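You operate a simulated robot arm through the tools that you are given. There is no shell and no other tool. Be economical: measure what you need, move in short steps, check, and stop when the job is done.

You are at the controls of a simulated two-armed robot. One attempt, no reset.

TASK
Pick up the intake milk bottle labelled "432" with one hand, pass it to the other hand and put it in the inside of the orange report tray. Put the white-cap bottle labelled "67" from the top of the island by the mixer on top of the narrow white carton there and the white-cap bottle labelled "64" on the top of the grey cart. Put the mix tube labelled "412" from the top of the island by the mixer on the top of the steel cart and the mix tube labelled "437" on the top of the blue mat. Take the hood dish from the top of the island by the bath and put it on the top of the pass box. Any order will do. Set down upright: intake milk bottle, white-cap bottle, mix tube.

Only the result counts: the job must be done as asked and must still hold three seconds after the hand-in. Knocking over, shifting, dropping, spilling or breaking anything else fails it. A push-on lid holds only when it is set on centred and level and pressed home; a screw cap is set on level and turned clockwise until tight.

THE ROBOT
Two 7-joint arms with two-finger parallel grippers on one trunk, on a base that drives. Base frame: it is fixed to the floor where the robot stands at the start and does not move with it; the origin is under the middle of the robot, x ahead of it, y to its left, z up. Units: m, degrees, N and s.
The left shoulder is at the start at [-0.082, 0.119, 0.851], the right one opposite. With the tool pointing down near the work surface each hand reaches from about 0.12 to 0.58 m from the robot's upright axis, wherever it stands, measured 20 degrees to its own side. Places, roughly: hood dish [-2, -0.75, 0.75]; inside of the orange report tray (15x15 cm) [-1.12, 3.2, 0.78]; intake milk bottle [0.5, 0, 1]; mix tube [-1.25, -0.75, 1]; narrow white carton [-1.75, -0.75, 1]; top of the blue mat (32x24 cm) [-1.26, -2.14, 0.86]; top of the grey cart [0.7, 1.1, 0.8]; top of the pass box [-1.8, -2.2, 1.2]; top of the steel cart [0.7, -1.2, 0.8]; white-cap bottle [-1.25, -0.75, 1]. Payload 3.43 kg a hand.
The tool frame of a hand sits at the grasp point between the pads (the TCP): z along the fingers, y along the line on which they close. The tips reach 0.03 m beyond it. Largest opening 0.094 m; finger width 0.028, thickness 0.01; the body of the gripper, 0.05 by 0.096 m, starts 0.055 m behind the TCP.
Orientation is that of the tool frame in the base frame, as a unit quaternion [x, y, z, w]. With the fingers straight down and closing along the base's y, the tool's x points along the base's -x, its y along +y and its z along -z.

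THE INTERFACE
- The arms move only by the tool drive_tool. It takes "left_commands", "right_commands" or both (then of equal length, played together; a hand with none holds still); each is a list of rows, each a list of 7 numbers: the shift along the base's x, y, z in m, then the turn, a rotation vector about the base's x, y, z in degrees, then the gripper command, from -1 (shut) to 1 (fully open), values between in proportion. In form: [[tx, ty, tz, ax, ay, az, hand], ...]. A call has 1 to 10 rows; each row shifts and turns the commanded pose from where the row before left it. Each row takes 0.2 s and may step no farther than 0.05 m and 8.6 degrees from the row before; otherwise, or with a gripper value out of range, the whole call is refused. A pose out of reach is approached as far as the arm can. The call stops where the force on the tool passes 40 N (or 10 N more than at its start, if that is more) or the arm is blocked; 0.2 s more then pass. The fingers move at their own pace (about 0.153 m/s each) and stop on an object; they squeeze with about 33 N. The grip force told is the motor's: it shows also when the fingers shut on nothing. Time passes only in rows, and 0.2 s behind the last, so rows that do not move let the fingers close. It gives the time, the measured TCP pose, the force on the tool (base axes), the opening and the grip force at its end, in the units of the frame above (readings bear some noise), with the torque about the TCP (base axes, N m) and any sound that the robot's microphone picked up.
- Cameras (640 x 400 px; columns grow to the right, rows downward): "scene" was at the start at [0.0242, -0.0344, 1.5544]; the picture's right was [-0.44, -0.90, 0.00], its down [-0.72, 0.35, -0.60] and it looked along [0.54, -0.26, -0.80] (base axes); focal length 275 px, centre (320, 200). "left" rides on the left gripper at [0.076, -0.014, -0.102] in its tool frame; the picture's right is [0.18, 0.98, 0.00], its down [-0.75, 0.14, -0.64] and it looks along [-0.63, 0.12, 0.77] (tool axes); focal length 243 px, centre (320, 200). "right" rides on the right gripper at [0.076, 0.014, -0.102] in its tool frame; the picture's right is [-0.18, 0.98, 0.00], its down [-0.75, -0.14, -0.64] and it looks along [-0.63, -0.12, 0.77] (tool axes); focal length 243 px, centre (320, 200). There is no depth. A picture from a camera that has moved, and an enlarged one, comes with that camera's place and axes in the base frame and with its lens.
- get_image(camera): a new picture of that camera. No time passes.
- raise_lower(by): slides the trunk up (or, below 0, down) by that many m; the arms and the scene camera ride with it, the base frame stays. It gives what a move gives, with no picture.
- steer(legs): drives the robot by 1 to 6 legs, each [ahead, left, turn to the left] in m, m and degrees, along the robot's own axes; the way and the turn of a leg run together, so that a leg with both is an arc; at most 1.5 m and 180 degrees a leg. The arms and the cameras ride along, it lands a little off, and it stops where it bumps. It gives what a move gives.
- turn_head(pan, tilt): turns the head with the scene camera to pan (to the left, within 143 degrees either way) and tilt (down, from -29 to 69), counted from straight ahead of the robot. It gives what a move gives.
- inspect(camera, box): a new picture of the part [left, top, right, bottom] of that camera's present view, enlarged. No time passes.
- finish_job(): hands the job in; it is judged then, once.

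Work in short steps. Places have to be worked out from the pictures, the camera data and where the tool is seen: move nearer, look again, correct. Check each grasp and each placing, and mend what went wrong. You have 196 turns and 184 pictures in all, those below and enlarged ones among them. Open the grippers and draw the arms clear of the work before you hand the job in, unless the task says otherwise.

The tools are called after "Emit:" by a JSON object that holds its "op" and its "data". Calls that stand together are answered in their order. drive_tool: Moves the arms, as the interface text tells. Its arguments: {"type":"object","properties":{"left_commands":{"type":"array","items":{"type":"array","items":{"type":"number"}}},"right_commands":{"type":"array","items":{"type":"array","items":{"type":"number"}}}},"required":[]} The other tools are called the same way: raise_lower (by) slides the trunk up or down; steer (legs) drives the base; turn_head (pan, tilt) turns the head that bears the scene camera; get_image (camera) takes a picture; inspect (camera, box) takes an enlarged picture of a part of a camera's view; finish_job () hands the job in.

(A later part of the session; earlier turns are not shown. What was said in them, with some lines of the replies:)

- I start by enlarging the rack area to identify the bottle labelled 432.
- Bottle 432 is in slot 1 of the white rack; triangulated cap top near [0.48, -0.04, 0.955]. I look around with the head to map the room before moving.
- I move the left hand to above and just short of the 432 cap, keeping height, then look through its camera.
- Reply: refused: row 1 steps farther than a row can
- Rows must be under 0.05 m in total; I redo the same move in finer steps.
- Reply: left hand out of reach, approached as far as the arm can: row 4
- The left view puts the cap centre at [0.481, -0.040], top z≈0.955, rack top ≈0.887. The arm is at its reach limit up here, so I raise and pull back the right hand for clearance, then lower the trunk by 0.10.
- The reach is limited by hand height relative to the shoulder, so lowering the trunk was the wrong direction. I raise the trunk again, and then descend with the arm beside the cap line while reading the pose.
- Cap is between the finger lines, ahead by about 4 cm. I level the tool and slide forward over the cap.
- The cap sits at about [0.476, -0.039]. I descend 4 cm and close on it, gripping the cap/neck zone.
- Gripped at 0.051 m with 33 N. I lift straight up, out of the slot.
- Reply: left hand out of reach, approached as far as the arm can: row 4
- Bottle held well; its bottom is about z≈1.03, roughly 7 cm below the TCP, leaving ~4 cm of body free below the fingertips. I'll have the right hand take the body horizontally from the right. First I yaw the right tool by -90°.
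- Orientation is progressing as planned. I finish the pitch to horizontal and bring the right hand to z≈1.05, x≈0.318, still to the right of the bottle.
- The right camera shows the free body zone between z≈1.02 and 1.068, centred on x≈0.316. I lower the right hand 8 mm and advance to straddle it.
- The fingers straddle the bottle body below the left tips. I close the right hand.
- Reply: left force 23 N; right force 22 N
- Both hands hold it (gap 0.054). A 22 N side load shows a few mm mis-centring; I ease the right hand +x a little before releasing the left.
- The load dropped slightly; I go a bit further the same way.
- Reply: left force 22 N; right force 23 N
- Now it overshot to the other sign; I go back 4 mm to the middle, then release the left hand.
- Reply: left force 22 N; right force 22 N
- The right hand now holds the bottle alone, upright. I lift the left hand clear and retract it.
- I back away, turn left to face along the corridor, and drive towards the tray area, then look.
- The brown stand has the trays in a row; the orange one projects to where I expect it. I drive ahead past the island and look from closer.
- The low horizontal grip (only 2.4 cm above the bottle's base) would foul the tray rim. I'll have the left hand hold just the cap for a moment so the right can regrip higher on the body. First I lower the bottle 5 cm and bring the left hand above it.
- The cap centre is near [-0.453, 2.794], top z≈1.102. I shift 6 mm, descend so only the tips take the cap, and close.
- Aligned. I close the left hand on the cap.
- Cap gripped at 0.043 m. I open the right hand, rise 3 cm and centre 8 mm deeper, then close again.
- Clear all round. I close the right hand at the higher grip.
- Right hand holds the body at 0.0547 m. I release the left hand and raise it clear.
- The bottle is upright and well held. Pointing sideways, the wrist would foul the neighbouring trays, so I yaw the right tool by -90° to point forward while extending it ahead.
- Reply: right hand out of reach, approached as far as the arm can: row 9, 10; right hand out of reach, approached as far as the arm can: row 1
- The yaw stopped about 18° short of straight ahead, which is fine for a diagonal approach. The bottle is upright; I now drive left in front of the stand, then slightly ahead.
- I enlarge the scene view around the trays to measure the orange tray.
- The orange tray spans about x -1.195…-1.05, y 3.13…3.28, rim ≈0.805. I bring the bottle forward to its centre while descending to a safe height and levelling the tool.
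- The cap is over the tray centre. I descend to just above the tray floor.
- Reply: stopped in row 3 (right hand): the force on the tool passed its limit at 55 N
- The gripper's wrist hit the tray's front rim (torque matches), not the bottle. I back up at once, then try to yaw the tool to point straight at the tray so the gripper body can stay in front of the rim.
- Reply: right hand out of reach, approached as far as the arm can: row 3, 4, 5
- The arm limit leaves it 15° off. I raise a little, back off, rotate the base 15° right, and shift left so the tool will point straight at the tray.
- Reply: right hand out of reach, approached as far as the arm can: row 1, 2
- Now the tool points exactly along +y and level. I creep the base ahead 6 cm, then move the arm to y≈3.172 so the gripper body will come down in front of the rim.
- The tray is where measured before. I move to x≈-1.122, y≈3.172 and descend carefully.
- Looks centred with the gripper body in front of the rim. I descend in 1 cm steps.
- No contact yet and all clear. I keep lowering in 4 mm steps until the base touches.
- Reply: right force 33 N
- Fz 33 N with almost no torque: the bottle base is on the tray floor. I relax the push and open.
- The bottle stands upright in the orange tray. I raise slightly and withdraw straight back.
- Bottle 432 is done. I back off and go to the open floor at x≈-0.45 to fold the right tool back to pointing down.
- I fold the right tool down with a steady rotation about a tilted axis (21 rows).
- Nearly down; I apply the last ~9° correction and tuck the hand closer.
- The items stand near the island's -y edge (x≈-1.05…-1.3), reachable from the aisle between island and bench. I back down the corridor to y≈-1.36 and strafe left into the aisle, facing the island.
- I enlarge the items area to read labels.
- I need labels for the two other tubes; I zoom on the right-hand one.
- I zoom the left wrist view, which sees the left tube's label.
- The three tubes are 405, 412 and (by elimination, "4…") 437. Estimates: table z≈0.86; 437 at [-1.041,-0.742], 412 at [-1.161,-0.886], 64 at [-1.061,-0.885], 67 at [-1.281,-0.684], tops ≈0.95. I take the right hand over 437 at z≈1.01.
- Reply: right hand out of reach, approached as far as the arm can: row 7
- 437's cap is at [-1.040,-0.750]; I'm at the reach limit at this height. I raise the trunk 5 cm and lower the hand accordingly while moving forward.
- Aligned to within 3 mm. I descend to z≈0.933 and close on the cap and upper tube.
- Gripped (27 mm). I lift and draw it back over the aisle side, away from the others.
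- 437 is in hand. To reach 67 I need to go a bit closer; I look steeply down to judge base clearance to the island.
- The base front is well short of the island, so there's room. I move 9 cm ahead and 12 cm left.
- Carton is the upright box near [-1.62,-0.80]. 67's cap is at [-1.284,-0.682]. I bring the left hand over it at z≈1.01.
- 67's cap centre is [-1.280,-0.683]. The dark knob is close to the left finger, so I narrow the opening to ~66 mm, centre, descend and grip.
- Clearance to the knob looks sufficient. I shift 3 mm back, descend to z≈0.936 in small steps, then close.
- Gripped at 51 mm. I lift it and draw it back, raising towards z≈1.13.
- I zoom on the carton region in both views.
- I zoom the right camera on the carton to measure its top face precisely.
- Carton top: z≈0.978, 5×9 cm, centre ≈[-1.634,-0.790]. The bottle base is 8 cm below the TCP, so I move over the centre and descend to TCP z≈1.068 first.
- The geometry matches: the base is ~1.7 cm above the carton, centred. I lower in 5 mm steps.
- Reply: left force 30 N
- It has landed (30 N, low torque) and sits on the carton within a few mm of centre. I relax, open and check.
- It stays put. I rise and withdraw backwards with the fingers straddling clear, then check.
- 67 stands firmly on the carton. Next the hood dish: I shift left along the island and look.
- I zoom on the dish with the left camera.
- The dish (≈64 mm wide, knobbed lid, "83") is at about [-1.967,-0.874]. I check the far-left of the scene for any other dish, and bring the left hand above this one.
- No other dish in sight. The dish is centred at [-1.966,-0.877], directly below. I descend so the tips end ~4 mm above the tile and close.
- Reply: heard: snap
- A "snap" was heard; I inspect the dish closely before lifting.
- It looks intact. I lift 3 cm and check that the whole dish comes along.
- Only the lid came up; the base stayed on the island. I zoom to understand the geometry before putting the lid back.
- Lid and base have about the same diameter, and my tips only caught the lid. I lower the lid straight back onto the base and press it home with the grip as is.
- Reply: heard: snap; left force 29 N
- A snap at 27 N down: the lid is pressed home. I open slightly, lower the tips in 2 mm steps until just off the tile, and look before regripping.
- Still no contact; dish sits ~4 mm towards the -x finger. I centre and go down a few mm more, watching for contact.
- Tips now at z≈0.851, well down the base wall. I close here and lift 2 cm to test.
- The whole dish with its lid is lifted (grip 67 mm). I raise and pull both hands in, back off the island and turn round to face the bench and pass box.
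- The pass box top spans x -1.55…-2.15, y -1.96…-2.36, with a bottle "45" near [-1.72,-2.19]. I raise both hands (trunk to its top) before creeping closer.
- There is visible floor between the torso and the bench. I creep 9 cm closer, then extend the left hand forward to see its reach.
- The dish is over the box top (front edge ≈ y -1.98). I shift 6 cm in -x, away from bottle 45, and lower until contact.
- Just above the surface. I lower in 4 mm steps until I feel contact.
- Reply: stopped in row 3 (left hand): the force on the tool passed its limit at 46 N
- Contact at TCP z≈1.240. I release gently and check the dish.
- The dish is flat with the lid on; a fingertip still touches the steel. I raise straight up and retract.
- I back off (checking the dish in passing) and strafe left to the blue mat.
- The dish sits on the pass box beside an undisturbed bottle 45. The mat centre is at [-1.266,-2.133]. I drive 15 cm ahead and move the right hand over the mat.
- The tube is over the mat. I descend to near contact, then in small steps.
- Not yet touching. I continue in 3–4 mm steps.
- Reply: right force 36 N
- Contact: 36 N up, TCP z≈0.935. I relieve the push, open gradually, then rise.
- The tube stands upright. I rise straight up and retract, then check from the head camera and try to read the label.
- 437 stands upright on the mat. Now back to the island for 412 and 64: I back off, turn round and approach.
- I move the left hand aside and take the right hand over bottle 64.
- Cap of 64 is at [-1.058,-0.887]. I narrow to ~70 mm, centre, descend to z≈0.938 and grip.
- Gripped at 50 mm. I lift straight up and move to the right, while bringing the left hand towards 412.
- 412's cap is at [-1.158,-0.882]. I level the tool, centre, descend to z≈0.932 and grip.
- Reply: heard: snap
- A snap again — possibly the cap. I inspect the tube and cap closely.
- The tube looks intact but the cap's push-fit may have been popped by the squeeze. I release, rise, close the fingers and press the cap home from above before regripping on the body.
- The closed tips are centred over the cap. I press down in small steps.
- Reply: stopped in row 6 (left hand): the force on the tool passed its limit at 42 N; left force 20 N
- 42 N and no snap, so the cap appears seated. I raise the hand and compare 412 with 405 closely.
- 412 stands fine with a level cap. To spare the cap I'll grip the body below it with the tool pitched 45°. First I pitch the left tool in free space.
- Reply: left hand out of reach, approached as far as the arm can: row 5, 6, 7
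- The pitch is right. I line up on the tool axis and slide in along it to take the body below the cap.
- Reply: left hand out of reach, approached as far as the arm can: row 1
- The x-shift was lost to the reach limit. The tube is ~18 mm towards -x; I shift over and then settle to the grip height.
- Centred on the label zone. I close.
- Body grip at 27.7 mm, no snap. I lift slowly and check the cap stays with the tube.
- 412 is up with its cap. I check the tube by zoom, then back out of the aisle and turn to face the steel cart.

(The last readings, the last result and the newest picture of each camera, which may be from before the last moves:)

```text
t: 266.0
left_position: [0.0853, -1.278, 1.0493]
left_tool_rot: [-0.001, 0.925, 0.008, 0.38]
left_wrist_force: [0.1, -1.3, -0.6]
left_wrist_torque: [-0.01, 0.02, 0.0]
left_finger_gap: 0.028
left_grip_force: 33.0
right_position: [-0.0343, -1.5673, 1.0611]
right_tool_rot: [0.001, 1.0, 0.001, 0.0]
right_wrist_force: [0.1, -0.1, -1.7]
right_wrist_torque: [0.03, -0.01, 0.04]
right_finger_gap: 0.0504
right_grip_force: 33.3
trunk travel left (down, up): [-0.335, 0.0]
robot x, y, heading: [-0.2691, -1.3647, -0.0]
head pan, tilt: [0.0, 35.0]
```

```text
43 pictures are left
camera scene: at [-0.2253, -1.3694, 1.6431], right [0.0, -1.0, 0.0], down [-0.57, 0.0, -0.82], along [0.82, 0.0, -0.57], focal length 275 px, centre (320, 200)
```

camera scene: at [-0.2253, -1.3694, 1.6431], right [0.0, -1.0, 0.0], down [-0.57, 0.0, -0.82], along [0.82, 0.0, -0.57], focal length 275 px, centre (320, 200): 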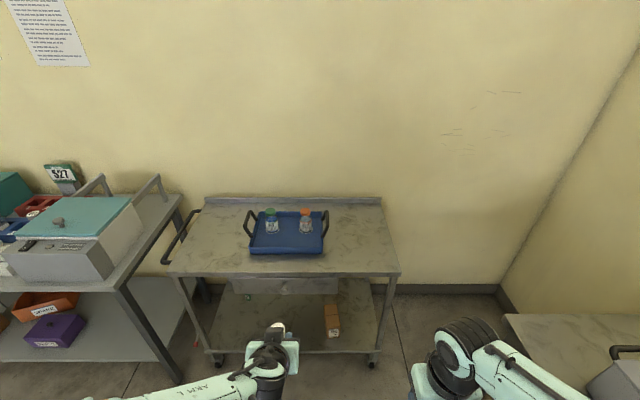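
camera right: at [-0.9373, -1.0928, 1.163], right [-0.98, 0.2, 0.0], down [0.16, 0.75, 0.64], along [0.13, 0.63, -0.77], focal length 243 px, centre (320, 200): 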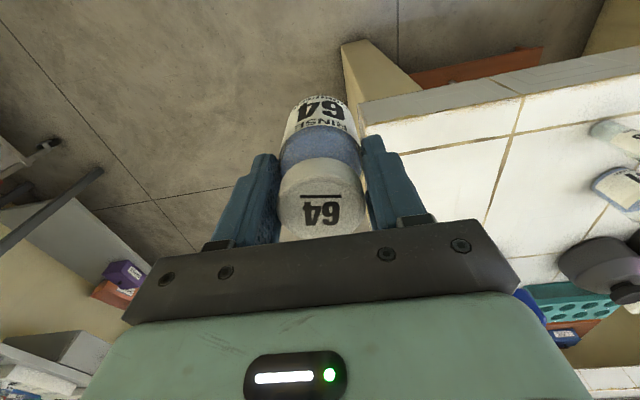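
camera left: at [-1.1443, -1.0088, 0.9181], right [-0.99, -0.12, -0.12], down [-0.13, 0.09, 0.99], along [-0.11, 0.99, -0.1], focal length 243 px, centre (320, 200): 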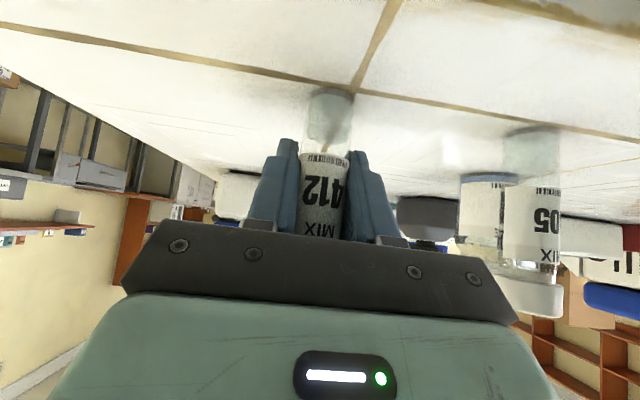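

The steel cart's front edge is at x≈0.48; its left part (y≈-0.85…-1.03, left of the blue tray) is free. I drive to about [0.15,-1.05].

Emit:
{"op": "steer", "data": {"legs": [[0.4, 0.31, 0]]}}

Emit:
{"op": "turn_head", "data": {"pan": 10, "tilt": 50}}

Emit:
{"op": "get_image", "data": {"camera": "scene"}}

```text
t: 269.3
left_position: [0.4845, -0.9685, 1.049]
left_tool_rot: [-0.001, 0.925, 0.008, 0.381]
left_wrist_force: [0.1, -0.2, -0.5]
left_wrist_torque: [0.0, -0.02, -0.01]
left_finger_gap: 0.0279
left_grip_force: 32.8
right_position: [0.3633, -1.2568, 1.0595]
right_tool_rot: [0.001, 1.0, 0.002, 0.0]
right_wrist_force: [-0.6, 0.8, -1.7]
right_wrist_torque: [0.03, -0.02, -0.03]
right_finger_gap: 0.0504
right_grip_force: 33.0
trunk travel left (down, up): [-0.335, 0.0]
robot x, y, heading: [0.1255, -1.0597, 0.1]
head pan, tilt: [0.0, 35.0]
```

```text
t: 270.1
left_position: [0.4838, -0.9679, 1.0501]
left_tool_rot: [-0.001, 0.925, 0.008, 0.381]
left_wrist_force: [0.2, -0.4, -0.9]
left_wrist_torque: [0.01, 0.02, -0.01]
left_finger_gap: 0.0281
left_grip_force: 32.9
right_position: [0.363, -1.2564, 1.06]
right_tool_rot: [0.0, 1.0, 0.002, -0.001]
right_wrist_force: [-0.1, 0.1, -1.8]
right_wrist_torque: [0.0, 0.03, -0.02]
right_finger_gap: 0.0505
right_grip_force: 32.9
trunk travel left (down, up): [-0.335, 0.0]
robot x, y, heading: [0.1298, -1.0575, -0.1]
head pan, tilt: [10.0, 50.0]
```

```text
42 pictures are left
camera scene: at [0.1606, -1.0463, 1.6215], right [0.17, -0.98, 0.0], down [-0.75, -0.13, -0.64], along [0.63, 0.11, -0.77], focal length 275 px, centre (320, 200)
```

scene: 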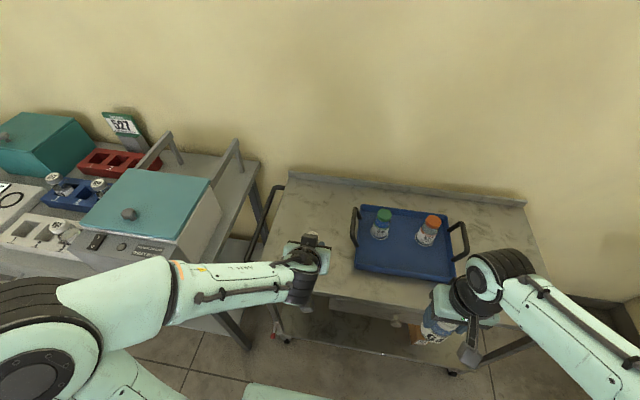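

The free spot is about [0.60,-0.95]. I move the left hand there and descend to TCP z≈0.88.

Emit:
{"op": "drive_tool", "data": {"left_commands": [[0.03, 0.005, -0.02, 0, 0, 0, -1], [0.03, 0.005, -0.02, 0, 0, 0, -1], [0.03, 0.005, -0.025, 0, 0, 0, -1], [0.026, 0.003, -0.03, 0, 0, 0, -1], [0, 0, -0.04, 0, 0, 0, -1], [0, 0, -0.035, 0, 0, 0, -1], [0, 0, 0, 0, 0, 0, -1]]}}

Emit:
{"op": "get_image", "data": {"camera": "left"}}

Emit:
{"op": "inspect", "data": {"camera": "scene", "box": [240, 170, 380, 310]}}

```text
t: 271.7
left_position: [0.6005, -0.9504, 0.8779]
left_tool_rot: [0.0, 0.924, 0.007, 0.381]
left_wrist_force: [-1.2, -0.4, -0.1]
left_wrist_torque: [0.01, -0.04, -0.01]
left_finger_gap: 0.0277
left_grip_force: 33.0
right_position: [0.3637, -1.2572, 1.0613]
right_tool_rot: [0.002, 1.0, 0.0, 0.0]
right_wrist_force: [-0.1, 0.3, -0.7]
right_wrist_torque: [0.01, -0.02, 0.01]
right_finger_gap: 0.0503
right_grip_force: 33.3
trunk travel left (down, up): [-0.335, 0.0]
robot x, y, heading: [0.1232, -1.0578, 0.2]
head pan, tilt: [10.0, 50.0]
```

```text
41 pictures are left
camera left: at [0.476, -0.9661, 0.898], right [-0.14, 0.98, -0.12], down [0.08, 0.13, 0.99], along [0.99, 0.13, -0.1], focal length 243 px, centre (320, 200)
```

left: 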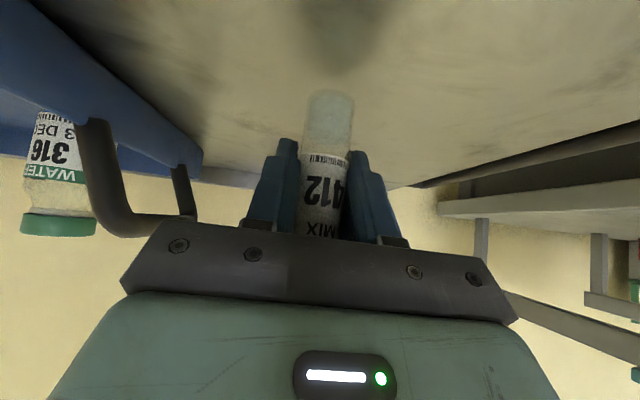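

```text
2.86 times, centred on (310, 240) of scene
camera zoom: at [0.1602, -1.0465, 1.6214], right [0.17, -0.98, 0.0], down [-0.75, -0.13, -0.64], along [0.63, 0.11, -0.77], focal length 787 px, centre (349, 86)
```

zoom: 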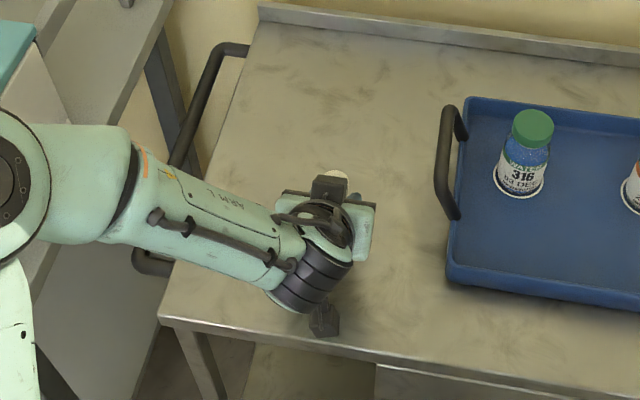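

Clear all round. I lower in small steps until contact.

Emit:
{"op": "drive_tool", "data": {"left_commands": [[0, 0, -0.01, 0, 0, 0, -1], [0, 0, -0.006, 0, 0, 0, -1], [0, 0, -0.004, 0, 0, 0, -1], [0, 0, -0.004, 0, 0, 0, -1], [0, 0, -0.003, 0, 0, 0, -1], [0, 0, -0.003, 0, 0, 0, -1], [0, 0, 0, 0, 0, 0, -1]]}}

Emit:
{"op": "get_image", "data": {"camera": "left"}}

```text
t: 273.3
left_position: [0.5995, -0.9496, 0.8521]
left_tool_rot: [0.0, 0.924, 0.006, 0.382]
left_wrist_force: [2.3, 2.2, 33.0]
left_wrist_torque: [-0.26, -0.13, 0.1]
left_finger_gap: 0.0282
left_grip_force: 33.2
right_position: [0.3629, -1.257, 1.0615]
right_tool_rot: [0.001, 1.0, 0.0, 0.001]
right_wrist_force: [-0.2, -0.2, -1.3]
right_wrist_torque: [-0.02, 0.01, -0.01]
right_finger_gap: 0.0503
right_grip_force: 32.9
trunk travel left (down, up): [-0.335, 0.0]
robot x, y, heading: [0.128, -1.0583, 0.1]
head pan, tilt: [10.0, 50.0]
```

```text
39 pictures are left
camera left: at [0.4746, -0.9658, 0.87], right [-0.14, 0.98, -0.12], down [0.08, 0.13, 0.99], along [0.99, 0.13, -0.09], focal length 243 px, centre (320, 200)
```

left: 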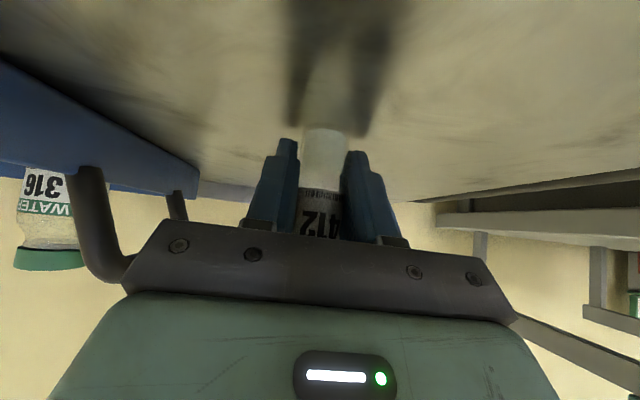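

Contact at 33 N; the tube slid up a little in the grip and now stands on the cart. I ease up and open gradually.

Emit:
{"op": "drive_tool", "data": {"left_commands": [[0, 0, 0.003, 0, 0, 0, -1], [0, 0, 0, 0, 0, 0, -0.2], [0, 0, 0, 0, 0, 0, 0.2], [0, 0, 0, 0, 0, 0, 0.7], [0, 0, 0, 0, 0, 0, 0.7]]}}

Emit:
{"op": "get_image", "data": {"camera": "left"}}

```text
t: 274.5
left_position: [0.5988, -0.9517, 0.8531]
left_tool_rot: [0.001, 0.925, 0.005, 0.379]
left_wrist_force: [-3.6, 3.8, 14.1]
left_wrist_torque: [-0.49, -0.03, -0.15]
left_finger_gap: 0.0776
left_grip_force: 0.0
right_position: [0.3626, -1.2575, 1.0608]
right_tool_rot: [0.0, 1.0, 0.001, 0.0]
right_wrist_force: [0.3, 0.3, -1.0]
right_wrist_torque: [-0.01, -0.01, 0.02]
right_finger_gap: 0.0505
right_grip_force: 33.2
trunk travel left (down, up): [-0.335, 0.0]
robot x, y, heading: [0.1259, -1.0594, 0.0]
head pan, tilt: [10.0, 50.0]
```

```text
38 pictures are left
camera left: at [0.4735, -0.9661, 0.8714], right [-0.13, 0.98, -0.12], down [0.09, 0.13, 0.99], along [0.99, 0.12, -0.1], focal length 243 px, centre (320, 200)
```

left: 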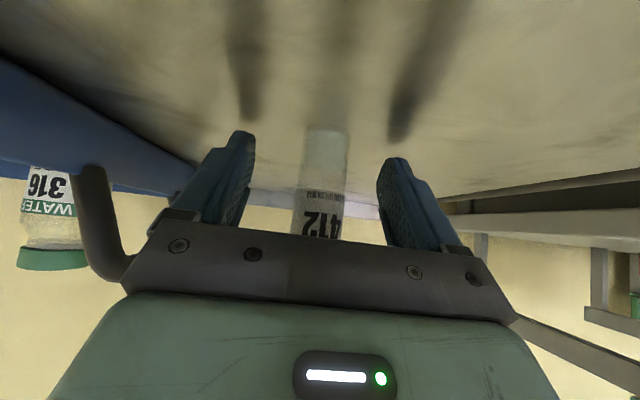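

The tube stands free. I withdraw straight back along the tool axis.

Emit:
{"op": "drive_tool", "data": {"left_commands": [[-0.004, 0, 0.004, 0, 0, 0, 0.7], [-0.02, 0, 0.02, 0, 0, 0, 0.7], [-0.03, 0, 0.03, 0, 0, 0, 0.7], [-0.03, 0, 0.03, 0, 0, 0, 0.7], [-0.02, 0, 0.04, 0, 0, 0, 0.7], [-0.02, 0, 0.04, 0, 0, 0, 0.7], [0, 0, 0.03, 0, 0, 0, 0.7]]}}

Emit:
{"op": "inspect", "data": {"camera": "scene", "box": [240, 170, 380, 310]}}

Emit:
{"op": "get_image", "data": {"camera": "left"}}

```text
t: 276.1
left_position: [0.4778, -0.95, 1.0469]
left_tool_rot: [0.0, 0.925, 0.007, 0.38]
left_wrist_force: [-0.9, 1.0, 0.4]
left_wrist_torque: [-0.01, 0.01, 0.01]
left_finger_gap: 0.0799
left_grip_force: 0.1
right_position: [0.364, -1.2582, 1.0597]
right_tool_rot: [0.0, 1.0, 0.001, 0.001]
right_wrist_force: [-0.2, -0.2, -2.1]
right_wrist_torque: [-0.04, 0.03, -0.01]
right_finger_gap: 0.0506
right_grip_force: 33.2
trunk travel left (down, up): [-0.335, 0.0]
robot x, y, heading: [0.1294, -1.0563, 0.0]
head pan, tilt: [10.0, 50.0]
```

```text
2.86 times, centred on (310, 240) of scene
camera zoom: at [0.1603, -1.0463, 1.6214], right [0.17, -0.98, 0.0], down [-0.75, -0.13, -0.64], along [0.63, 0.11, -0.77], focal length 787 px, centre (349, 86)
```

zoom: 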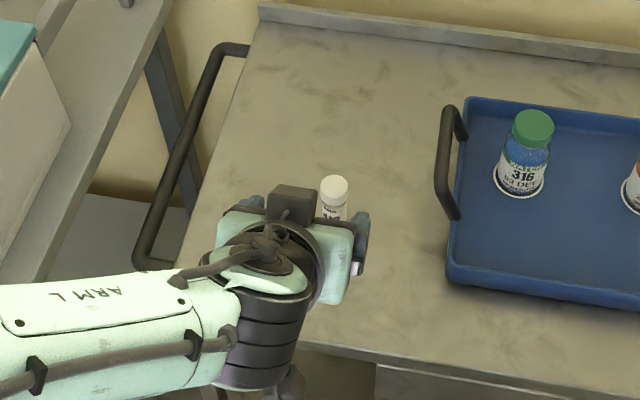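

```text
36 pictures are left
camera left: at [0.353, -0.9656, 1.0669], right [-0.14, 0.98, -0.12], down [0.08, 0.13, 0.99], along [0.99, 0.12, -0.1], focal length 243 px, centre (320, 200)
```

left: 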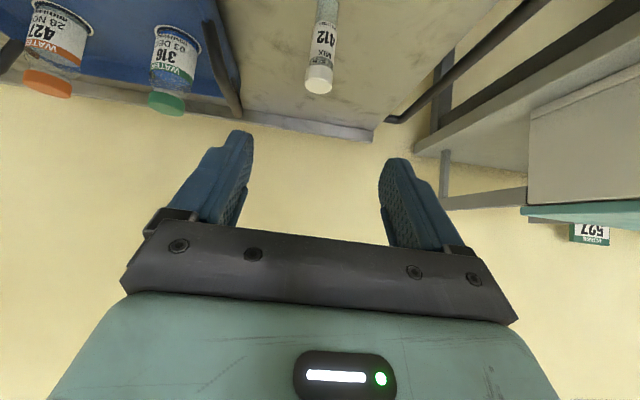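

412 stands upright on the steel cart. Now 64 to the grey cart: I back off to x≈-0.13 and strafe left along the corridor.

Emit:
{"op": "steer", "data": {"legs": [[-0.27, 0, 0], [0, 1.2, 0], [0, 1.05, 0]]}}

Emit:
{"op": "turn_head", "data": {"pan": 0, "tilt": 40}}

Emit:
{"op": "get_image", "data": {"camera": "scene"}}

```text
t: 297.4
left_position: [0.1975, 1.2907, 1.047]
left_tool_rot: [-0.002, 0.925, 0.007, 0.379]
left_wrist_force: [-0.3, -0.4, 0.1]
left_wrist_torque: [0.01, -0.02, 0.02]
left_finger_gap: 0.0801
left_grip_force: 0.1
right_position: [0.0862, 0.9818, 1.061]
right_tool_rot: [-0.002, 1.0, 0.001, 0.0]
right_wrist_force: [-0.2, -0.7, -1.0]
right_wrist_torque: [0.0, -0.01, 0.02]
right_finger_gap: 0.0503
right_grip_force: 32.8
trunk travel left (down, up): [-0.335, 0.0]
robot x, y, heading: [-0.1552, 1.18, 0.4]
head pan, tilt: [10.0, 50.0]
```

```text
t: 298.1
left_position: [0.1986, 1.2897, 1.0477]
left_tool_rot: [-0.002, 0.925, 0.008, 0.38]
left_wrist_force: [0.4, -0.5, -1.0]
left_wrist_torque: [0.01, 0.03, 0.02]
left_finger_gap: 0.08
left_grip_force: 0.0
right_position: [0.0857, 0.9825, 1.0607]
right_tool_rot: [-0.003, 1.0, 0.0, 0.0]
right_wrist_force: [0.1, -0.7, -1.6]
right_wrist_torque: [0.02, -0.03, -0.02]
right_finger_gap: 0.0504
right_grip_force: 32.7
trunk travel left (down, up): [-0.335, 0.0]
robot x, y, heading: [-0.1515, 1.1785, 0.4]
head pan, tilt: [0.0, 40.0]
```

```text
35 pictures are left
camera scene: at [-0.1094, 1.1781, 1.6355], right [0.01, -1.0, 0.0], down [-0.64, -0.01, -0.77], along [0.77, 0.01, -0.64], focal length 275 px, centre (320, 200)
```

scene: 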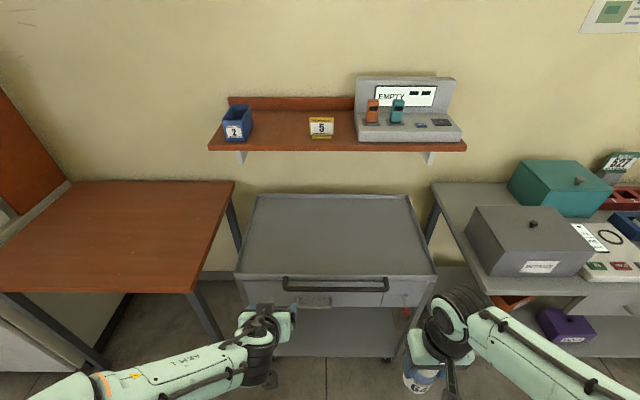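

The grey cart's top (x 0.46…0.92, y 0.76…1.48) is empty. I drive 30 cm ahead and extend the right hand over it while descending.

Emit:
{"op": "steer", "data": {"legs": [[0.3, 0, 0]]}}

Emit:
{"op": "drive_tool", "data": {"right_commands": [[0.035, 0.005, 0, 0, 0, 0, -1], [0.035, 0.005, 0, 0, 0, 0, -1], [0.035, 0.005, -0.01, 0, 0, 0, -1], [0.035, 0.005, -0.02, 0, 0, 0, -1], [0.035, 0.005, -0.03, 0, 0, 0, -1], [0.025, 0.005, -0.035, 0, 0, 0, -1], [0, 0, -0.03, 0, 0, 0, -1], [0, 0, 0, 0, 0, 0, -1]]}}

Emit:
{"op": "get_image", "data": {"camera": "right"}}

Emit:
{"op": "get_image", "data": {"camera": "scene"}}

```text
t: 300.1
left_position: [0.4937, 1.2908, 1.0477]
left_tool_rot: [-0.002, 0.925, 0.009, 0.381]
left_wrist_force: [0.0, -0.4, -0.1]
left_wrist_torque: [-0.01, 0.0, -0.02]
left_finger_gap: 0.0798
left_grip_force: 0.1
right_position: [0.3811, 0.9835, 1.0592]
right_tool_rot: [-0.002, 1.0, 0.0, 0.0]
right_wrist_force: [-0.4, -0.4, -2.1]
right_wrist_torque: [0.03, 0.01, 0.02]
right_finger_gap: 0.0506
right_grip_force: 32.8
trunk travel left (down, up): [-0.335, 0.0]
robot x, y, heading: [0.1463, 1.1812, 0.4]
head pan, tilt: [0.0, 40.0]
```

```text
t: 301.9
left_position: [0.4949, 1.2911, 1.0474]
left_tool_rot: [-0.002, 0.925, 0.009, 0.38]
left_wrist_force: [0.0, -0.1, 0.9]
left_wrist_torque: [0.0, 0.02, 0.04]
left_finger_gap: 0.0798
left_grip_force: 0.0
right_position: [0.5833, 1.0116, 0.9378]
right_tool_rot: [-0.002, 1.0, 0.001, -0.001]
right_wrist_force: [0.2, 0.2, -1.9]
right_wrist_torque: [-0.02, 0.03, -0.03]
right_finger_gap: 0.0503
right_grip_force: 32.9
trunk travel left (down, up): [-0.335, 0.0]
robot x, y, heading: [0.1421, 1.1833, 0.3]
head pan, tilt: [0.0, 40.0]
```

```text
34 pictures are left
camera right: at [0.5078, 1.0268, 1.0399], right [0.18, 0.98, 0.0], down [0.75, -0.14, 0.64], along [0.63, -0.12, -0.77], focal length 243 px, centre (320, 200)
```

right: 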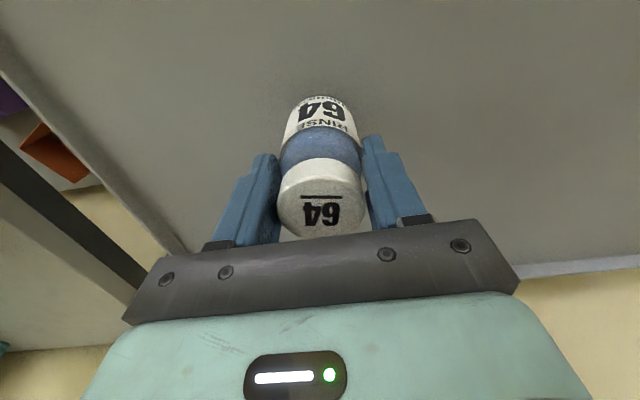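

```text
33 pictures are left
camera scene: at [0.1862, 1.18, 1.6356], right [0.01, -1.0, 0.0], down [-0.64, 0.0, -0.77], along [0.77, 0.0, -0.64], focal length 275 px, centre (320, 200)
```

scene: 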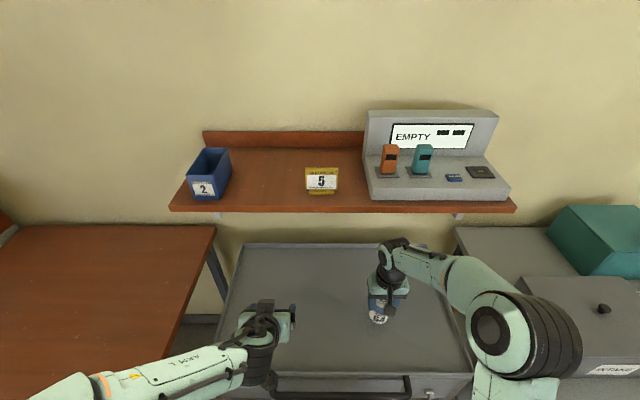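

Well inside the cart top; the bottle base is ~3–5 cm above it. I lower in small steps.

Emit:
{"op": "drive_tool", "data": {"right_commands": [[0, 0, -0.012, 0, 0, 0, -1], [0, 0, -0.008, 0, 0, 0, -1], [0, 0, -0.004, 0, 0, 0, -1], [0, 0, -0.004, 0, 0, 0, -1], [0, 0, -0.004, 0, 0, 0, -1], [0, 0, 0, 0, 0, 0, -1]]}}

```text
t: 303.3
left_position: [0.492, 1.2926, 1.0488]
left_tool_rot: [-0.001, 0.925, 0.008, 0.381]
left_wrist_force: [-0.9, -0.4, -0.6]
left_wrist_torque: [0.02, 0.04, 0.04]
left_finger_gap: 0.0798
left_grip_force: 0.2
right_position: [0.5809, 1.0122, 0.9071]
right_tool_rot: [-0.002, 1.0, 0.001, 0.003]
right_wrist_force: [-3.6, -0.3, 29.2]
right_wrist_torque: [-0.08, -0.12, 0.01]
right_finger_gap: 0.0507
right_grip_force: 33.1
trunk travel left (down, up): [-0.335, 0.0]
robot x, y, heading: [0.1468, 1.1801, 0.2]
head pan, tilt: [0.0, 40.0]
```

Contact at 29 N with little torque. I ease off and open.

Emit:
{"op": "drive_tool", "data": {"right_commands": [[0, 0, 0.002, 0, 0, 0, -1], [0, 0, 0, 0, 0, 0, 0.2], [0, 0, 0, 0, 0, 0, 0.6], [0, 0, 0, 0, 0, 0, 1], [0, 0, 0, 0, 0, 0, 1]]}}

Emit:
{"op": "get_image", "data": {"camera": "right"}}

```text
t: 304.5
left_position: [0.494, 1.2904, 1.0482]
left_tool_rot: [-0.002, 0.925, 0.008, 0.381]
left_wrist_force: [-1.3, 0.4, 0.4]
left_wrist_torque: [-0.01, -0.01, -0.02]
left_finger_gap: 0.0801
left_grip_force: 0.0
right_position: [0.5831, 1.0133, 0.9062]
right_tool_rot: [-0.002, 1.0, 0.0, 0.0]
right_wrist_force: [0.0, 0.6, 0.2]
right_wrist_torque: [-0.04, 0.04, 0.0]
right_finger_gap: 0.0939
right_grip_force: 0.1
trunk travel left (down, up): [-0.335, 0.0]
robot x, y, heading: [0.1462, 1.1807, 0.4]
head pan, tilt: [0.0, 40.0]
```

```text
32 pictures are left
camera right: at [0.5061, 1.0268, 1.0081], right [0.18, 0.98, 0.0], down [0.75, -0.14, 0.64], along [0.63, -0.12, -0.77], focal length 243 px, centre (320, 200)
```

right: 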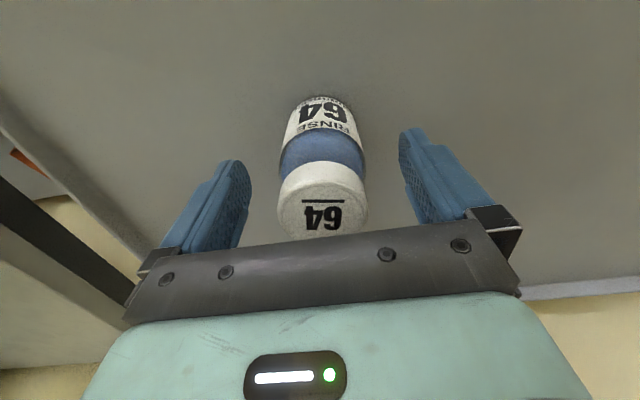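

The bottle stands free. I rise straight up, retract both hands, and back off.

Emit:
{"op": "drive_tool", "data": {"right_commands": [[0, 0, 0.03, 0, 0, 0, 1], [0, 0, 0.04, 0, 0, 0, 1], [-0.01, 0, 0.04, 0, 0, 0, 1], [-0.04, 0, 0.02, 0, 0, 0, 1], [-0.04, 0, 0, 0, 0, 0, 1], [-0.04, 0, 0, 0, 0, 0, 1]], "left_commands": [[-0.02, 0, 0.02, 0, 0, 0, 1], [-0.02, 0, 0.02, 0, 0, 0, 1], [-0.02, 0, 0.02, 0, 0, 0, 1], [-0.02, 0, 0, 0, 0, 0, 1], [0, 0, 0, 0, 0, 0, 1], [0, 0, 0, 0, 0, 0, 1]]}}

Emit:
{"op": "steer", "data": {"legs": [[-0.28, 0, 0]]}}

Emit:
{"op": "get_image", "data": {"camera": "scene"}}

```text
t: 305.9
left_position: [0.412, 1.2922, 1.1067]
left_tool_rot: [-0.001, 0.925, 0.008, 0.38]
left_wrist_force: [0.2, -0.4, 0.1]
left_wrist_torque: [0.0, 0.01, 0.03]
left_finger_gap: 0.0938
left_grip_force: 0.1
right_position: [0.4506, 1.0137, 1.0353]
right_tool_rot: [-0.002, 1.0, 0.001, 0.0]
right_wrist_force: [-0.4, 1.1, -0.5]
right_wrist_torque: [0.04, 0.0, -0.03]
right_finger_gap: 0.094
right_grip_force: 0.1
trunk travel left (down, up): [-0.335, 0.0]
robot x, y, heading: [0.1441, 1.1794, 0.3]
head pan, tilt: [0.0, 40.0]
```

```text
t: 307.9
left_position: [0.1354, 1.29, 1.1076]
left_tool_rot: [0.0, 0.925, 0.008, 0.38]
left_wrist_force: [0.4, 0.7, 0.0]
left_wrist_torque: [0.0, -0.03, -0.03]
left_finger_gap: 0.0943
left_grip_force: 0.0
right_position: [0.1749, 1.0107, 1.0342]
right_tool_rot: [0.001, 1.0, 0.0, -0.001]
right_wrist_force: [0.3, 0.6, -0.1]
right_wrist_torque: [-0.04, 0.01, -0.01]
right_finger_gap: 0.094
right_grip_force: 0.1
trunk travel left (down, up): [-0.335, 0.0]
robot x, y, heading: [-0.1349, 1.1825, 0.1]
head pan, tilt: [0.0, 40.0]
```

```text
31 pictures are left
camera scene: at [-0.0926, 1.1788, 1.6358], right [0.0, -1.0, 0.0], down [-0.64, 0.0, -0.77], along [0.77, 0.0, -0.64], focal length 275 px, centre (320, 200)
```

scene: 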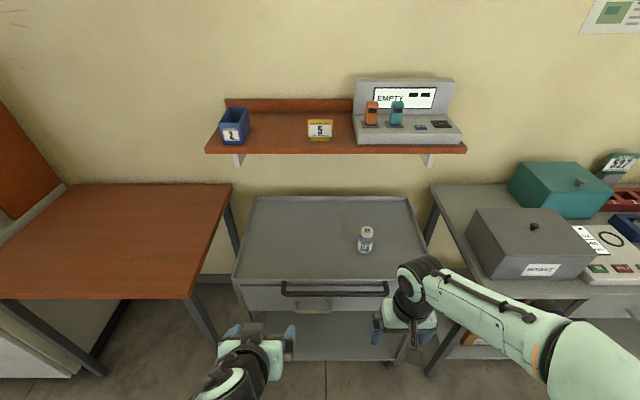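

64 stands on the grey cart. Because of the "snap" on 412, I want to re-check that its cap is home. I strafe back to the steel cart to inspect it.

Emit:
{"op": "steer", "data": {"legs": [[0, -1.2, 0], [0, -0.98, 0], [0.26, 0, 0]]}}

Emit:
{"op": "turn_head", "data": {"pan": 5, "tilt": 45}}

Emit:
{"op": "get_image", "data": {"camera": "scene"}}

Emit:
{"op": "get_image", "data": {"camera": "left"}}

```text
t: 328.9
left_position: [0.3626, -0.9347, 1.1075]
left_tool_rot: [0.013, 0.925, 0.002, 0.38]
left_wrist_force: [-0.3, 1.1, -0.5]
left_wrist_torque: [0.01, 0.0, 0.01]
left_finger_gap: 0.0937
left_grip_force: 0.1
right_position: [0.3915, -1.2134, 1.0332]
right_tool_rot: [0.016, 1.0, 0.001, -0.001]
right_wrist_force: [0.0, 0.4, 0.7]
right_wrist_torque: [0.0, 0.03, -0.02]
right_finger_gap: 0.0938
right_grip_force: 0.1
trunk travel left (down, up): [-0.335, 0.0]
robot x, y, heading: [0.0902, -1.0355, -1.7]
head pan, tilt: [0.0, 40.0]
```

```text
t: 329.6
left_position: [0.3628, -0.934, 1.1078]
left_tool_rot: [0.014, 0.925, 0.002, 0.381]
left_wrist_force: [0.0, -0.5, -0.4]
left_wrist_torque: [0.01, 0.03, -0.01]
left_finger_gap: 0.0941
left_grip_force: 0.1
right_position: [0.3932, -1.2155, 1.0341]
right_tool_rot: [0.016, 1.0, 0.001, 0.0]
right_wrist_force: [-0.7, 0.4, 0.4]
right_wrist_torque: [0.03, -0.03, -0.02]
right_finger_gap: 0.0938
right_grip_force: 0.1
trunk travel left (down, up): [-0.335, 0.0]
robot x, y, heading: [0.089, -1.0396, -1.4]
head pan, tilt: [5.0, 45.0]
```

```text
30 pictures are left
camera scene: at [0.1281, -1.031, 1.6284], right [0.06, -1.0, 0.0], down [-0.71, -0.04, -0.71], along [0.71, 0.04, -0.71], focal length 275 px, centre (320, 200)
```

scene: 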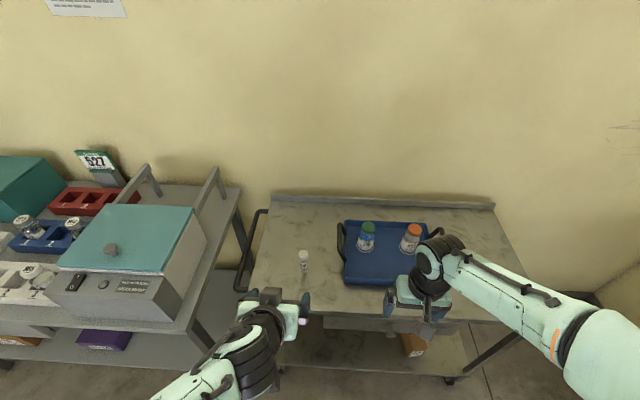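

```text
29 pictures are left
camera left: at [0.2383, -0.9464, 1.1275], right [-0.11, 0.99, -0.12], down [0.09, 0.13, 0.99], along [0.99, 0.1, -0.1], focal length 243 px, centre (320, 200)
```

left: 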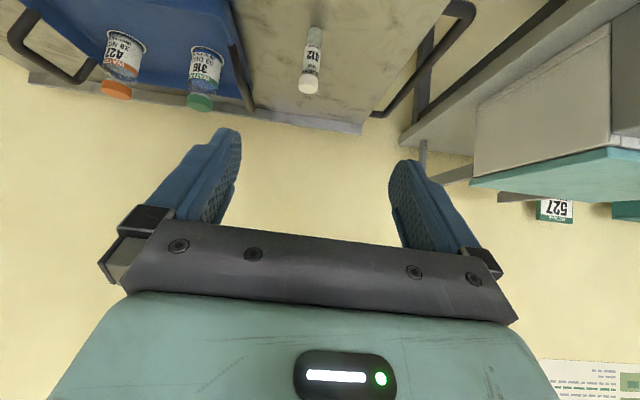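

Emit:
{"op": "inspect", "data": {"camera": "left", "box": [285, 20, 335, 100]}}

Emit:
{"op": "inspect", "data": {"camera": "scene", "box": [285, 240, 325, 275]}}

```text
5.00 times, centred on (310, 60) of left
camera zoom: at [0.2383, -0.9464, 1.1275], right [-0.11, 0.99, -0.12], down [0.09, 0.13, 0.99], along [0.99, 0.1, -0.1], focal length 1213 px, centre (370, 900)
```

zoom: 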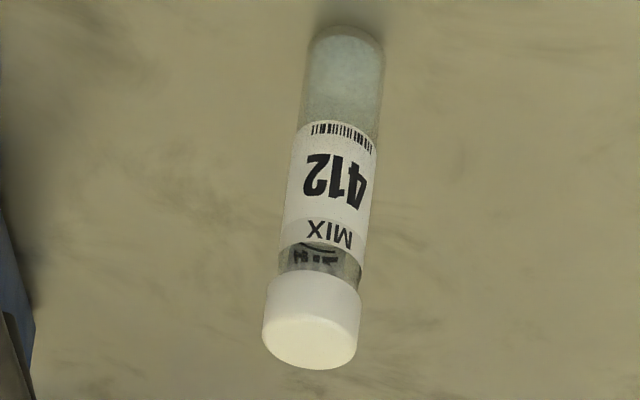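

```text
11.43 times, centred on (305, 258) of scene
camera zoom: at [0.1281, -1.031, 1.6284], right [0.06, -1.0, 0.0], down [-0.71, -0.04, -0.71], along [0.71, 0.04, -0.71], focal length 3147 px, centre (491, -457)
```

zoom: 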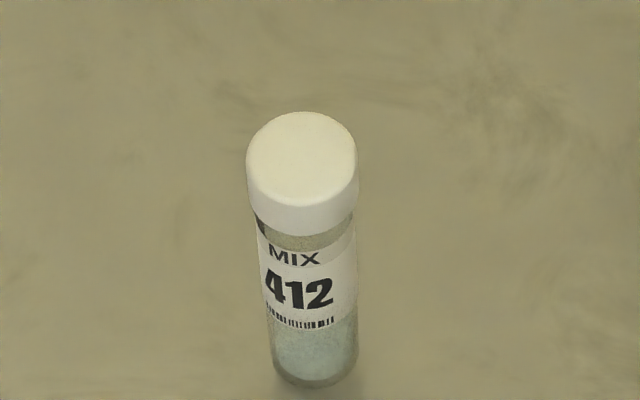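

The cap looks level and fully down. For certainty I'll press it once more with a level tool: I un-pitch the left tool, close the fingers, and move above the cap at [0.601,-0.952].

Emit:
{"op": "drive_tool", "data": {"left_commands": [[0, 0, 0, 0, 7.5, 0, 0], [0, 0, 0, 0, 7.5, 0, -1], [0, 0, 0, 0, 7.5, 0, -1], [0, 0, 0, 0, 7.5, 0, -1], [0, 0, 0, 0, 7.5, 0, -1], [0, 0, 0, 0, 7.2, 0, -1], [0, 0, 0, 0, 0, 0, -1]]}}

Emit:
{"op": "steer", "data": {"legs": [[0.07, 0, 0]]}}

```text
t: 331.2
left_position: [0.362, -0.934, 1.1085]
left_tool_rot: [0.014, 1.0, -0.004, -0.001]
left_wrist_force: [-0.6, 0.5, -0.2]
left_wrist_torque: [0.03, 0.02, 0.05]
left_finger_gap: 0.0
left_grip_force: 32.8
right_position: [0.3914, -1.2129, 1.034]
right_tool_rot: [0.016, 1.0, 0.0, 0.0]
right_wrist_force: [-0.8, 0.2, 0.4]
right_wrist_torque: [0.04, -0.04, 0.04]
right_finger_gap: 0.0943
right_grip_force: 0.1
trunk travel left (down, up): [-0.335, 0.0]
robot x, y, heading: [0.0875, -1.0338, -1.4]
head pan, tilt: [5.0, 45.0]
```

```text
t: 332.2
left_position: [0.4334, -0.9361, 1.1076]
left_tool_rot: [0.014, 1.0, -0.004, 0.0]
left_wrist_force: [1.1, 0.2, 0.8]
left_wrist_torque: [0.03, 0.0, 0.01]
left_finger_gap: 0.0002
left_grip_force: 33.3
right_position: [0.4623, -1.2169, 1.0344]
right_tool_rot: [0.016, 1.0, 0.001, 0.0]
right_wrist_force: [-0.2, 0.4, -0.3]
right_wrist_torque: [0.0, 0.01, -0.01]
right_finger_gap: 0.0941
right_grip_force: 0.0
trunk travel left (down, up): [-0.335, 0.0]
robot x, y, heading: [0.1648, -1.0381, -1.5]
head pan, tilt: [5.0, 45.0]
```

Emit:
{"op": "drive_tool", "data": {"left_commands": [[0.042, -0.004, -0.02, 0, 0, 0, -1], [0.042, -0.004, -0.02, 0, 0, 0, -1], [0.042, -0.004, -0.02, 0, 0, 0, -1], [0.042, -0.004, -0.02, 0, 0, 0, -1], [0, 0, -0.025, 0, 0, 0, -1], [0, 0, 0, 0, 0, 0, -1]]}}

Emit:
{"op": "get_image", "data": {"camera": "left"}}

```text
t: 333.6
left_position: [0.6022, -0.9522, 1.0024]
left_tool_rot: [0.013, 1.0, -0.004, 0.0]
left_wrist_force: [0.5, 0.1, -0.4]
left_wrist_torque: [-0.03, -0.02, 0.02]
left_finger_gap: 0.0
left_grip_force: 32.8
right_position: [0.4631, -1.216, 1.0341]
right_tool_rot: [0.016, 1.0, 0.001, 0.001]
right_wrist_force: [-0.1, 0.9, -0.4]
right_wrist_torque: [0.0, 0.0, 0.01]
right_finger_gap: 0.094
right_grip_force: 0.0
trunk travel left (down, up): [-0.335, 0.0]
robot x, y, heading: [0.1605, -1.0381, -1.6]
head pan, tilt: [5.0, 45.0]
```

```text
26 pictures are left
camera left: at [0.5267, -0.9636, 1.1063], right [-0.16, 0.99, -0.01], down [0.76, 0.13, 0.64], along [0.63, 0.1, -0.77], focal length 243 px, centre (320, 200)
```

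left: 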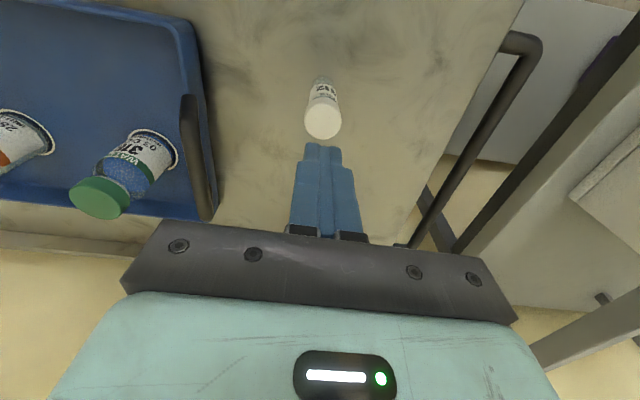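

Aligned with the cap. I descend and press gently.

Emit:
{"op": "drive_tool", "data": {"left_commands": [[0, 0, -0.02, 0, 0, 0, -1], [0, 0, -0.015, 0, 0, 0, -1], [0, 0, -0.005, 0, 0, 0, -1], [0, 0, -0.004, 0, 0, 0, -1], [0, 0, -0.004, 0, 0, 0, -1], [0, 0, -0.004, 0, 0, 0, -1], [0, 0, 0, 0, 0, 0, -1]]}}

```text
t: 335.2
left_position: [0.6016, -0.9528, 0.9516]
left_tool_rot: [0.014, 1.0, -0.003, -0.001]
left_wrist_force: [0.8, 0.6, 0.7]
left_wrist_torque: [0.0, 0.01, 0.03]
left_finger_gap: 0.0
left_grip_force: 32.9
right_position: [0.4632, -1.2152, 1.0344]
right_tool_rot: [0.015, 1.0, 0.0, 0.0]
right_wrist_force: [-0.8, -0.1, 0.2]
right_wrist_torque: [0.01, -0.02, -0.02]
right_finger_gap: 0.0941
right_grip_force: 0.1
trunk travel left (down, up): [-0.335, 0.0]
robot x, y, heading: [0.1601, -1.036, -1.5]
head pan, tilt: [5.0, 45.0]
```

Emit:
{"op": "drive_tool", "data": {"left_commands": [[0, 0, -0.003, 0, 0, 0, -1], [0, 0, -0.003, 0, 0, 0, -1], [0, 0, -0.003, 0, 0, 0, -1], [0, 0, 0, 0, 0, 0, -1]]}}

```text
t: 336.1
left_position: [0.6049, -0.9552, 0.9493]
left_tool_rot: [0.014, 1.0, -0.005, 0.007]
left_wrist_force: [-3.3, 1.6, 20.0]
left_wrist_torque: [0.02, 0.3, -0.01]
left_finger_gap: 0.0
left_grip_force: 33.2
right_position: [0.4629, -1.2157, 1.0346]
right_tool_rot: [0.017, 1.0, 0.0, 0.0]
right_wrist_force: [0.6, 0.1, -0.3]
right_wrist_torque: [-0.03, 0.01, 0.01]
right_finger_gap: 0.0941
right_grip_force: 0.1
trunk travel left (down, up): [-0.335, 0.0]
robot x, y, heading: [0.16, -1.0354, -1.5]
head pan, tilt: [5.0, 45.0]
stopped in row 4 (left hand): the force on the tool passed its limit at 42 N (the readings are from after the stop); the commanded pose is now the measured one
```

42 N and no movement or snap: the cap is home. I raise, retract and check the tube is still upright.

Emit:
{"op": "drive_tool", "data": {"left_commands": [[0, 0, 0.01, 0, 0, 0, -1], [0, 0, 0.04, 0, 0, 0, -1], [-0.02, 0, 0.04, 0, 0, 0, -1], [-0.045, 0, 0.02, 0, 0, 0, 0], [-0.045, 0, 0.02, 0, 0, 0, 1], [-0.045, 0.01, 0, 0, 0, 0, 1], [-0.04, 0.02, 0, 0, 0, 0, 1]]}}

Emit:
{"op": "steer", "data": {"legs": [[-0.3, 0, 0]]}}

Emit:
{"op": "get_image", "data": {"camera": "scene"}}

```text
t: 337.7
left_position: [0.408, -0.925, 1.077]
left_tool_rot: [0.014, 1.0, -0.005, 0.005]
left_wrist_force: [-0.3, 0.2, -0.5]
left_wrist_torque: [0.04, -0.03, 0.03]
left_finger_gap: 0.0939
left_grip_force: 0.0
right_position: [0.4615, -1.2148, 1.035]
right_tool_rot: [0.015, 1.0, 0.001, 0.001]
right_wrist_force: [-0.3, 0.0, -0.3]
right_wrist_torque: [0.0, -0.02, 0.01]
right_finger_gap: 0.0939
right_grip_force: 0.1
trunk travel left (down, up): [-0.335, 0.0]
robot x, y, heading: [0.1596, -1.0363, -1.3]
head pan, tilt: [5.0, 45.0]
```

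```text
t: 339.8
left_position: [0.1131, -0.9179, 1.0765]
left_tool_rot: [0.014, 1.0, -0.005, 0.005]
left_wrist_force: [0.4, -0.4, 1.1]
left_wrist_torque: [0.0, 0.02, 0.0]
left_finger_gap: 0.094
left_grip_force: 0.1
right_position: [0.1673, -1.2082, 1.0337]
right_tool_rot: [0.014, 1.0, 0.001, 0.0]
right_wrist_force: [-0.1, -0.4, 1.4]
right_wrist_torque: [-0.01, 0.01, 0.0]
right_finger_gap: 0.0939
right_grip_force: 0.0
trunk travel left (down, up): [-0.335, 0.0]
robot x, y, heading: [-0.1353, -1.0305, -1.6]
head pan, tilt: [5.0, 45.0]
```

```text
25 pictures are left
camera scene: at [-0.0977, -1.0246, 1.6285], right [0.06, -1.0, 0.0], down [-0.71, -0.04, -0.71], along [0.71, 0.04, -0.71], focal length 275 px, centre (320, 200)
```

scene: 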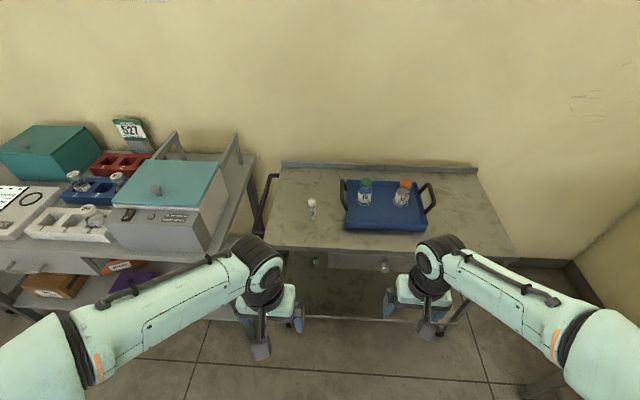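

412 still stands. From here I use the head to re-check the mat tube, the dish and 67.

Emit:
{"op": "turn_head", "data": {"pan": -138, "tilt": 25}}

Emit:
{"op": "get_image", "data": {"camera": "scene"}}

```text
t: 342.0
left_position: [0.1137, -0.9164, 1.0757]
left_tool_rot: [0.013, 1.0, -0.006, 0.004]
left_wrist_force: [0.4, 0.1, 0.4]
left_wrist_torque: [-0.01, -0.01, 0.01]
left_finger_gap: 0.0942
left_grip_force: 0.1
right_position: [0.1674, -1.2075, 1.0352]
right_tool_rot: [0.015, 1.0, 0.001, 0.0]
right_wrist_force: [-0.1, 0.3, 0.3]
right_wrist_torque: [0.02, -0.01, -0.02]
right_finger_gap: 0.094
right_grip_force: 0.1
trunk travel left (down, up): [-0.335, 0.0]
robot x, y, heading: [-0.1355, -1.0282, -1.5]
head pan, tilt: [-138.0, 25.0]
```

```text
24 pictures are left
camera scene: at [-0.2493, -1.0894, 1.6589], right [-0.65, 0.76, 0.0], down [0.32, 0.27, -0.91], along [-0.69, -0.59, -0.42], focal length 275 px, centre (320, 200)
```

scene: 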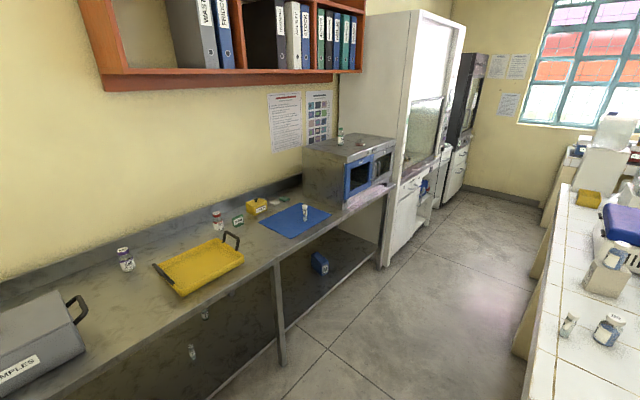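

Emit:
{"op": "inspect", "data": {"camera": "scene", "box": [290, 195, 320, 225]}}

Emit:
{"op": "inspect", "data": {"camera": "scene", "box": [550, 200, 640, 360]}}

Emit:
{"op": "inspect", "data": {"camera": "scene", "box": [310, 115, 390, 165]}}

```text
13.33 times, centred on (305, 210) of scene
camera zoom: at [-0.2493, -1.0894, 1.6589], right [-0.65, 0.76, 0.0], down [0.32, 0.27, -0.91], along [-0.69, -0.59, -0.42], focal length 3672 px, centre (520, 67)
```

zoom: 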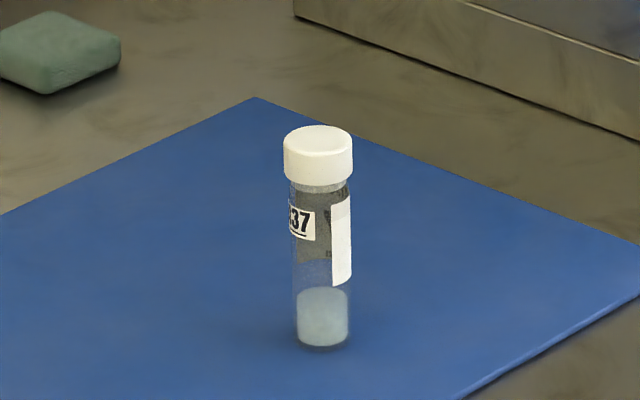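

```text
2.50 times, centred on (595, 280) of scene
camera zoom: at [-0.2493, -1.0894, 1.6589], right [-0.65, 0.76, 0.0], down [0.32, 0.27, -0.91], along [-0.69, -0.59, -0.42], focal length 688 px, centre (-368, 0)
```

zoom: 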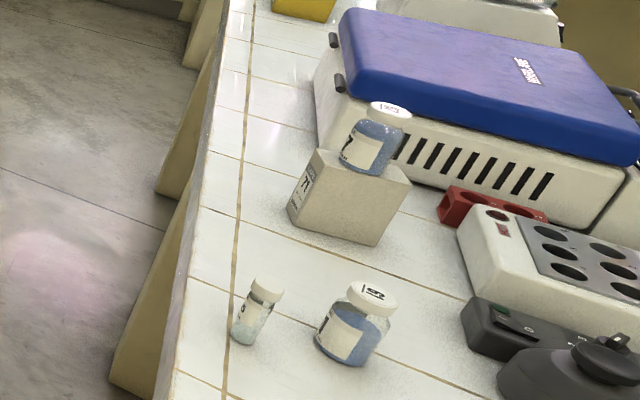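

```text
8.00 times, centred on (350, 140) of scene
camera zoom: at [-0.2493, -1.0894, 1.6589], right [-0.65, 0.76, 0.0], down [0.32, 0.27, -0.91], along [-0.69, -0.59, -0.42], focal length 2203 px, centre (80, 680)
```

zoom: 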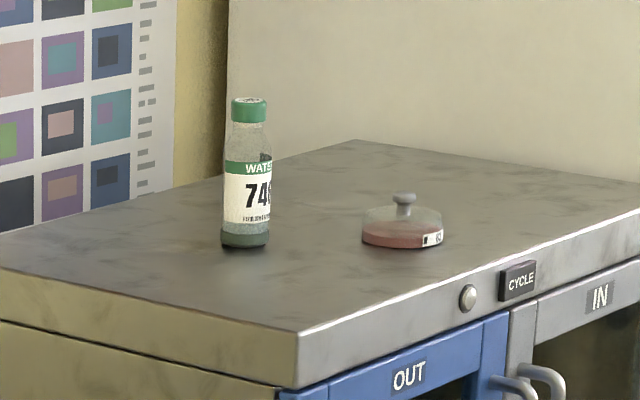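

The tube on the mat reads "…37", so it is 437. The dish with its lid, 67 on the carton and 412 all stand. Both hands are empty, open and clear, so I hand in.

Emit:
{"op": "finish_job", "data": {}}

```text
The job is handed in.
```

I've handed the job in with all six items placed as asked. I don't have the judging result.

- **Bottle 432:** it is upright in the orange tray. The left hand picked it and passed it to the right. The left then held the cap briefly so the right could regrip higher, and the right hand set it down.
- **Orange tray:** on my first try the wrist hit the tray's front rim. I measured the tray afterwards and it had not moved.
- **Bottles 67 and 64:** 67 stands on the narrow white carton, and 64 stands on the grey cart.
- **Tubes 412 and 437:** 412 stands on the steel cart, and 437 stands on the blue mat.
- **Cap on 412:** I heard a snap when I first gripped it. I pressed the cap twice at about 42 N and nothing moved, so I believe it is fully on.
- **Hood dish:** it sits flat on the pass box with its lid on. The lid came off on my first grip. I pressed it back on until it snapped and then carried the dish by its base.
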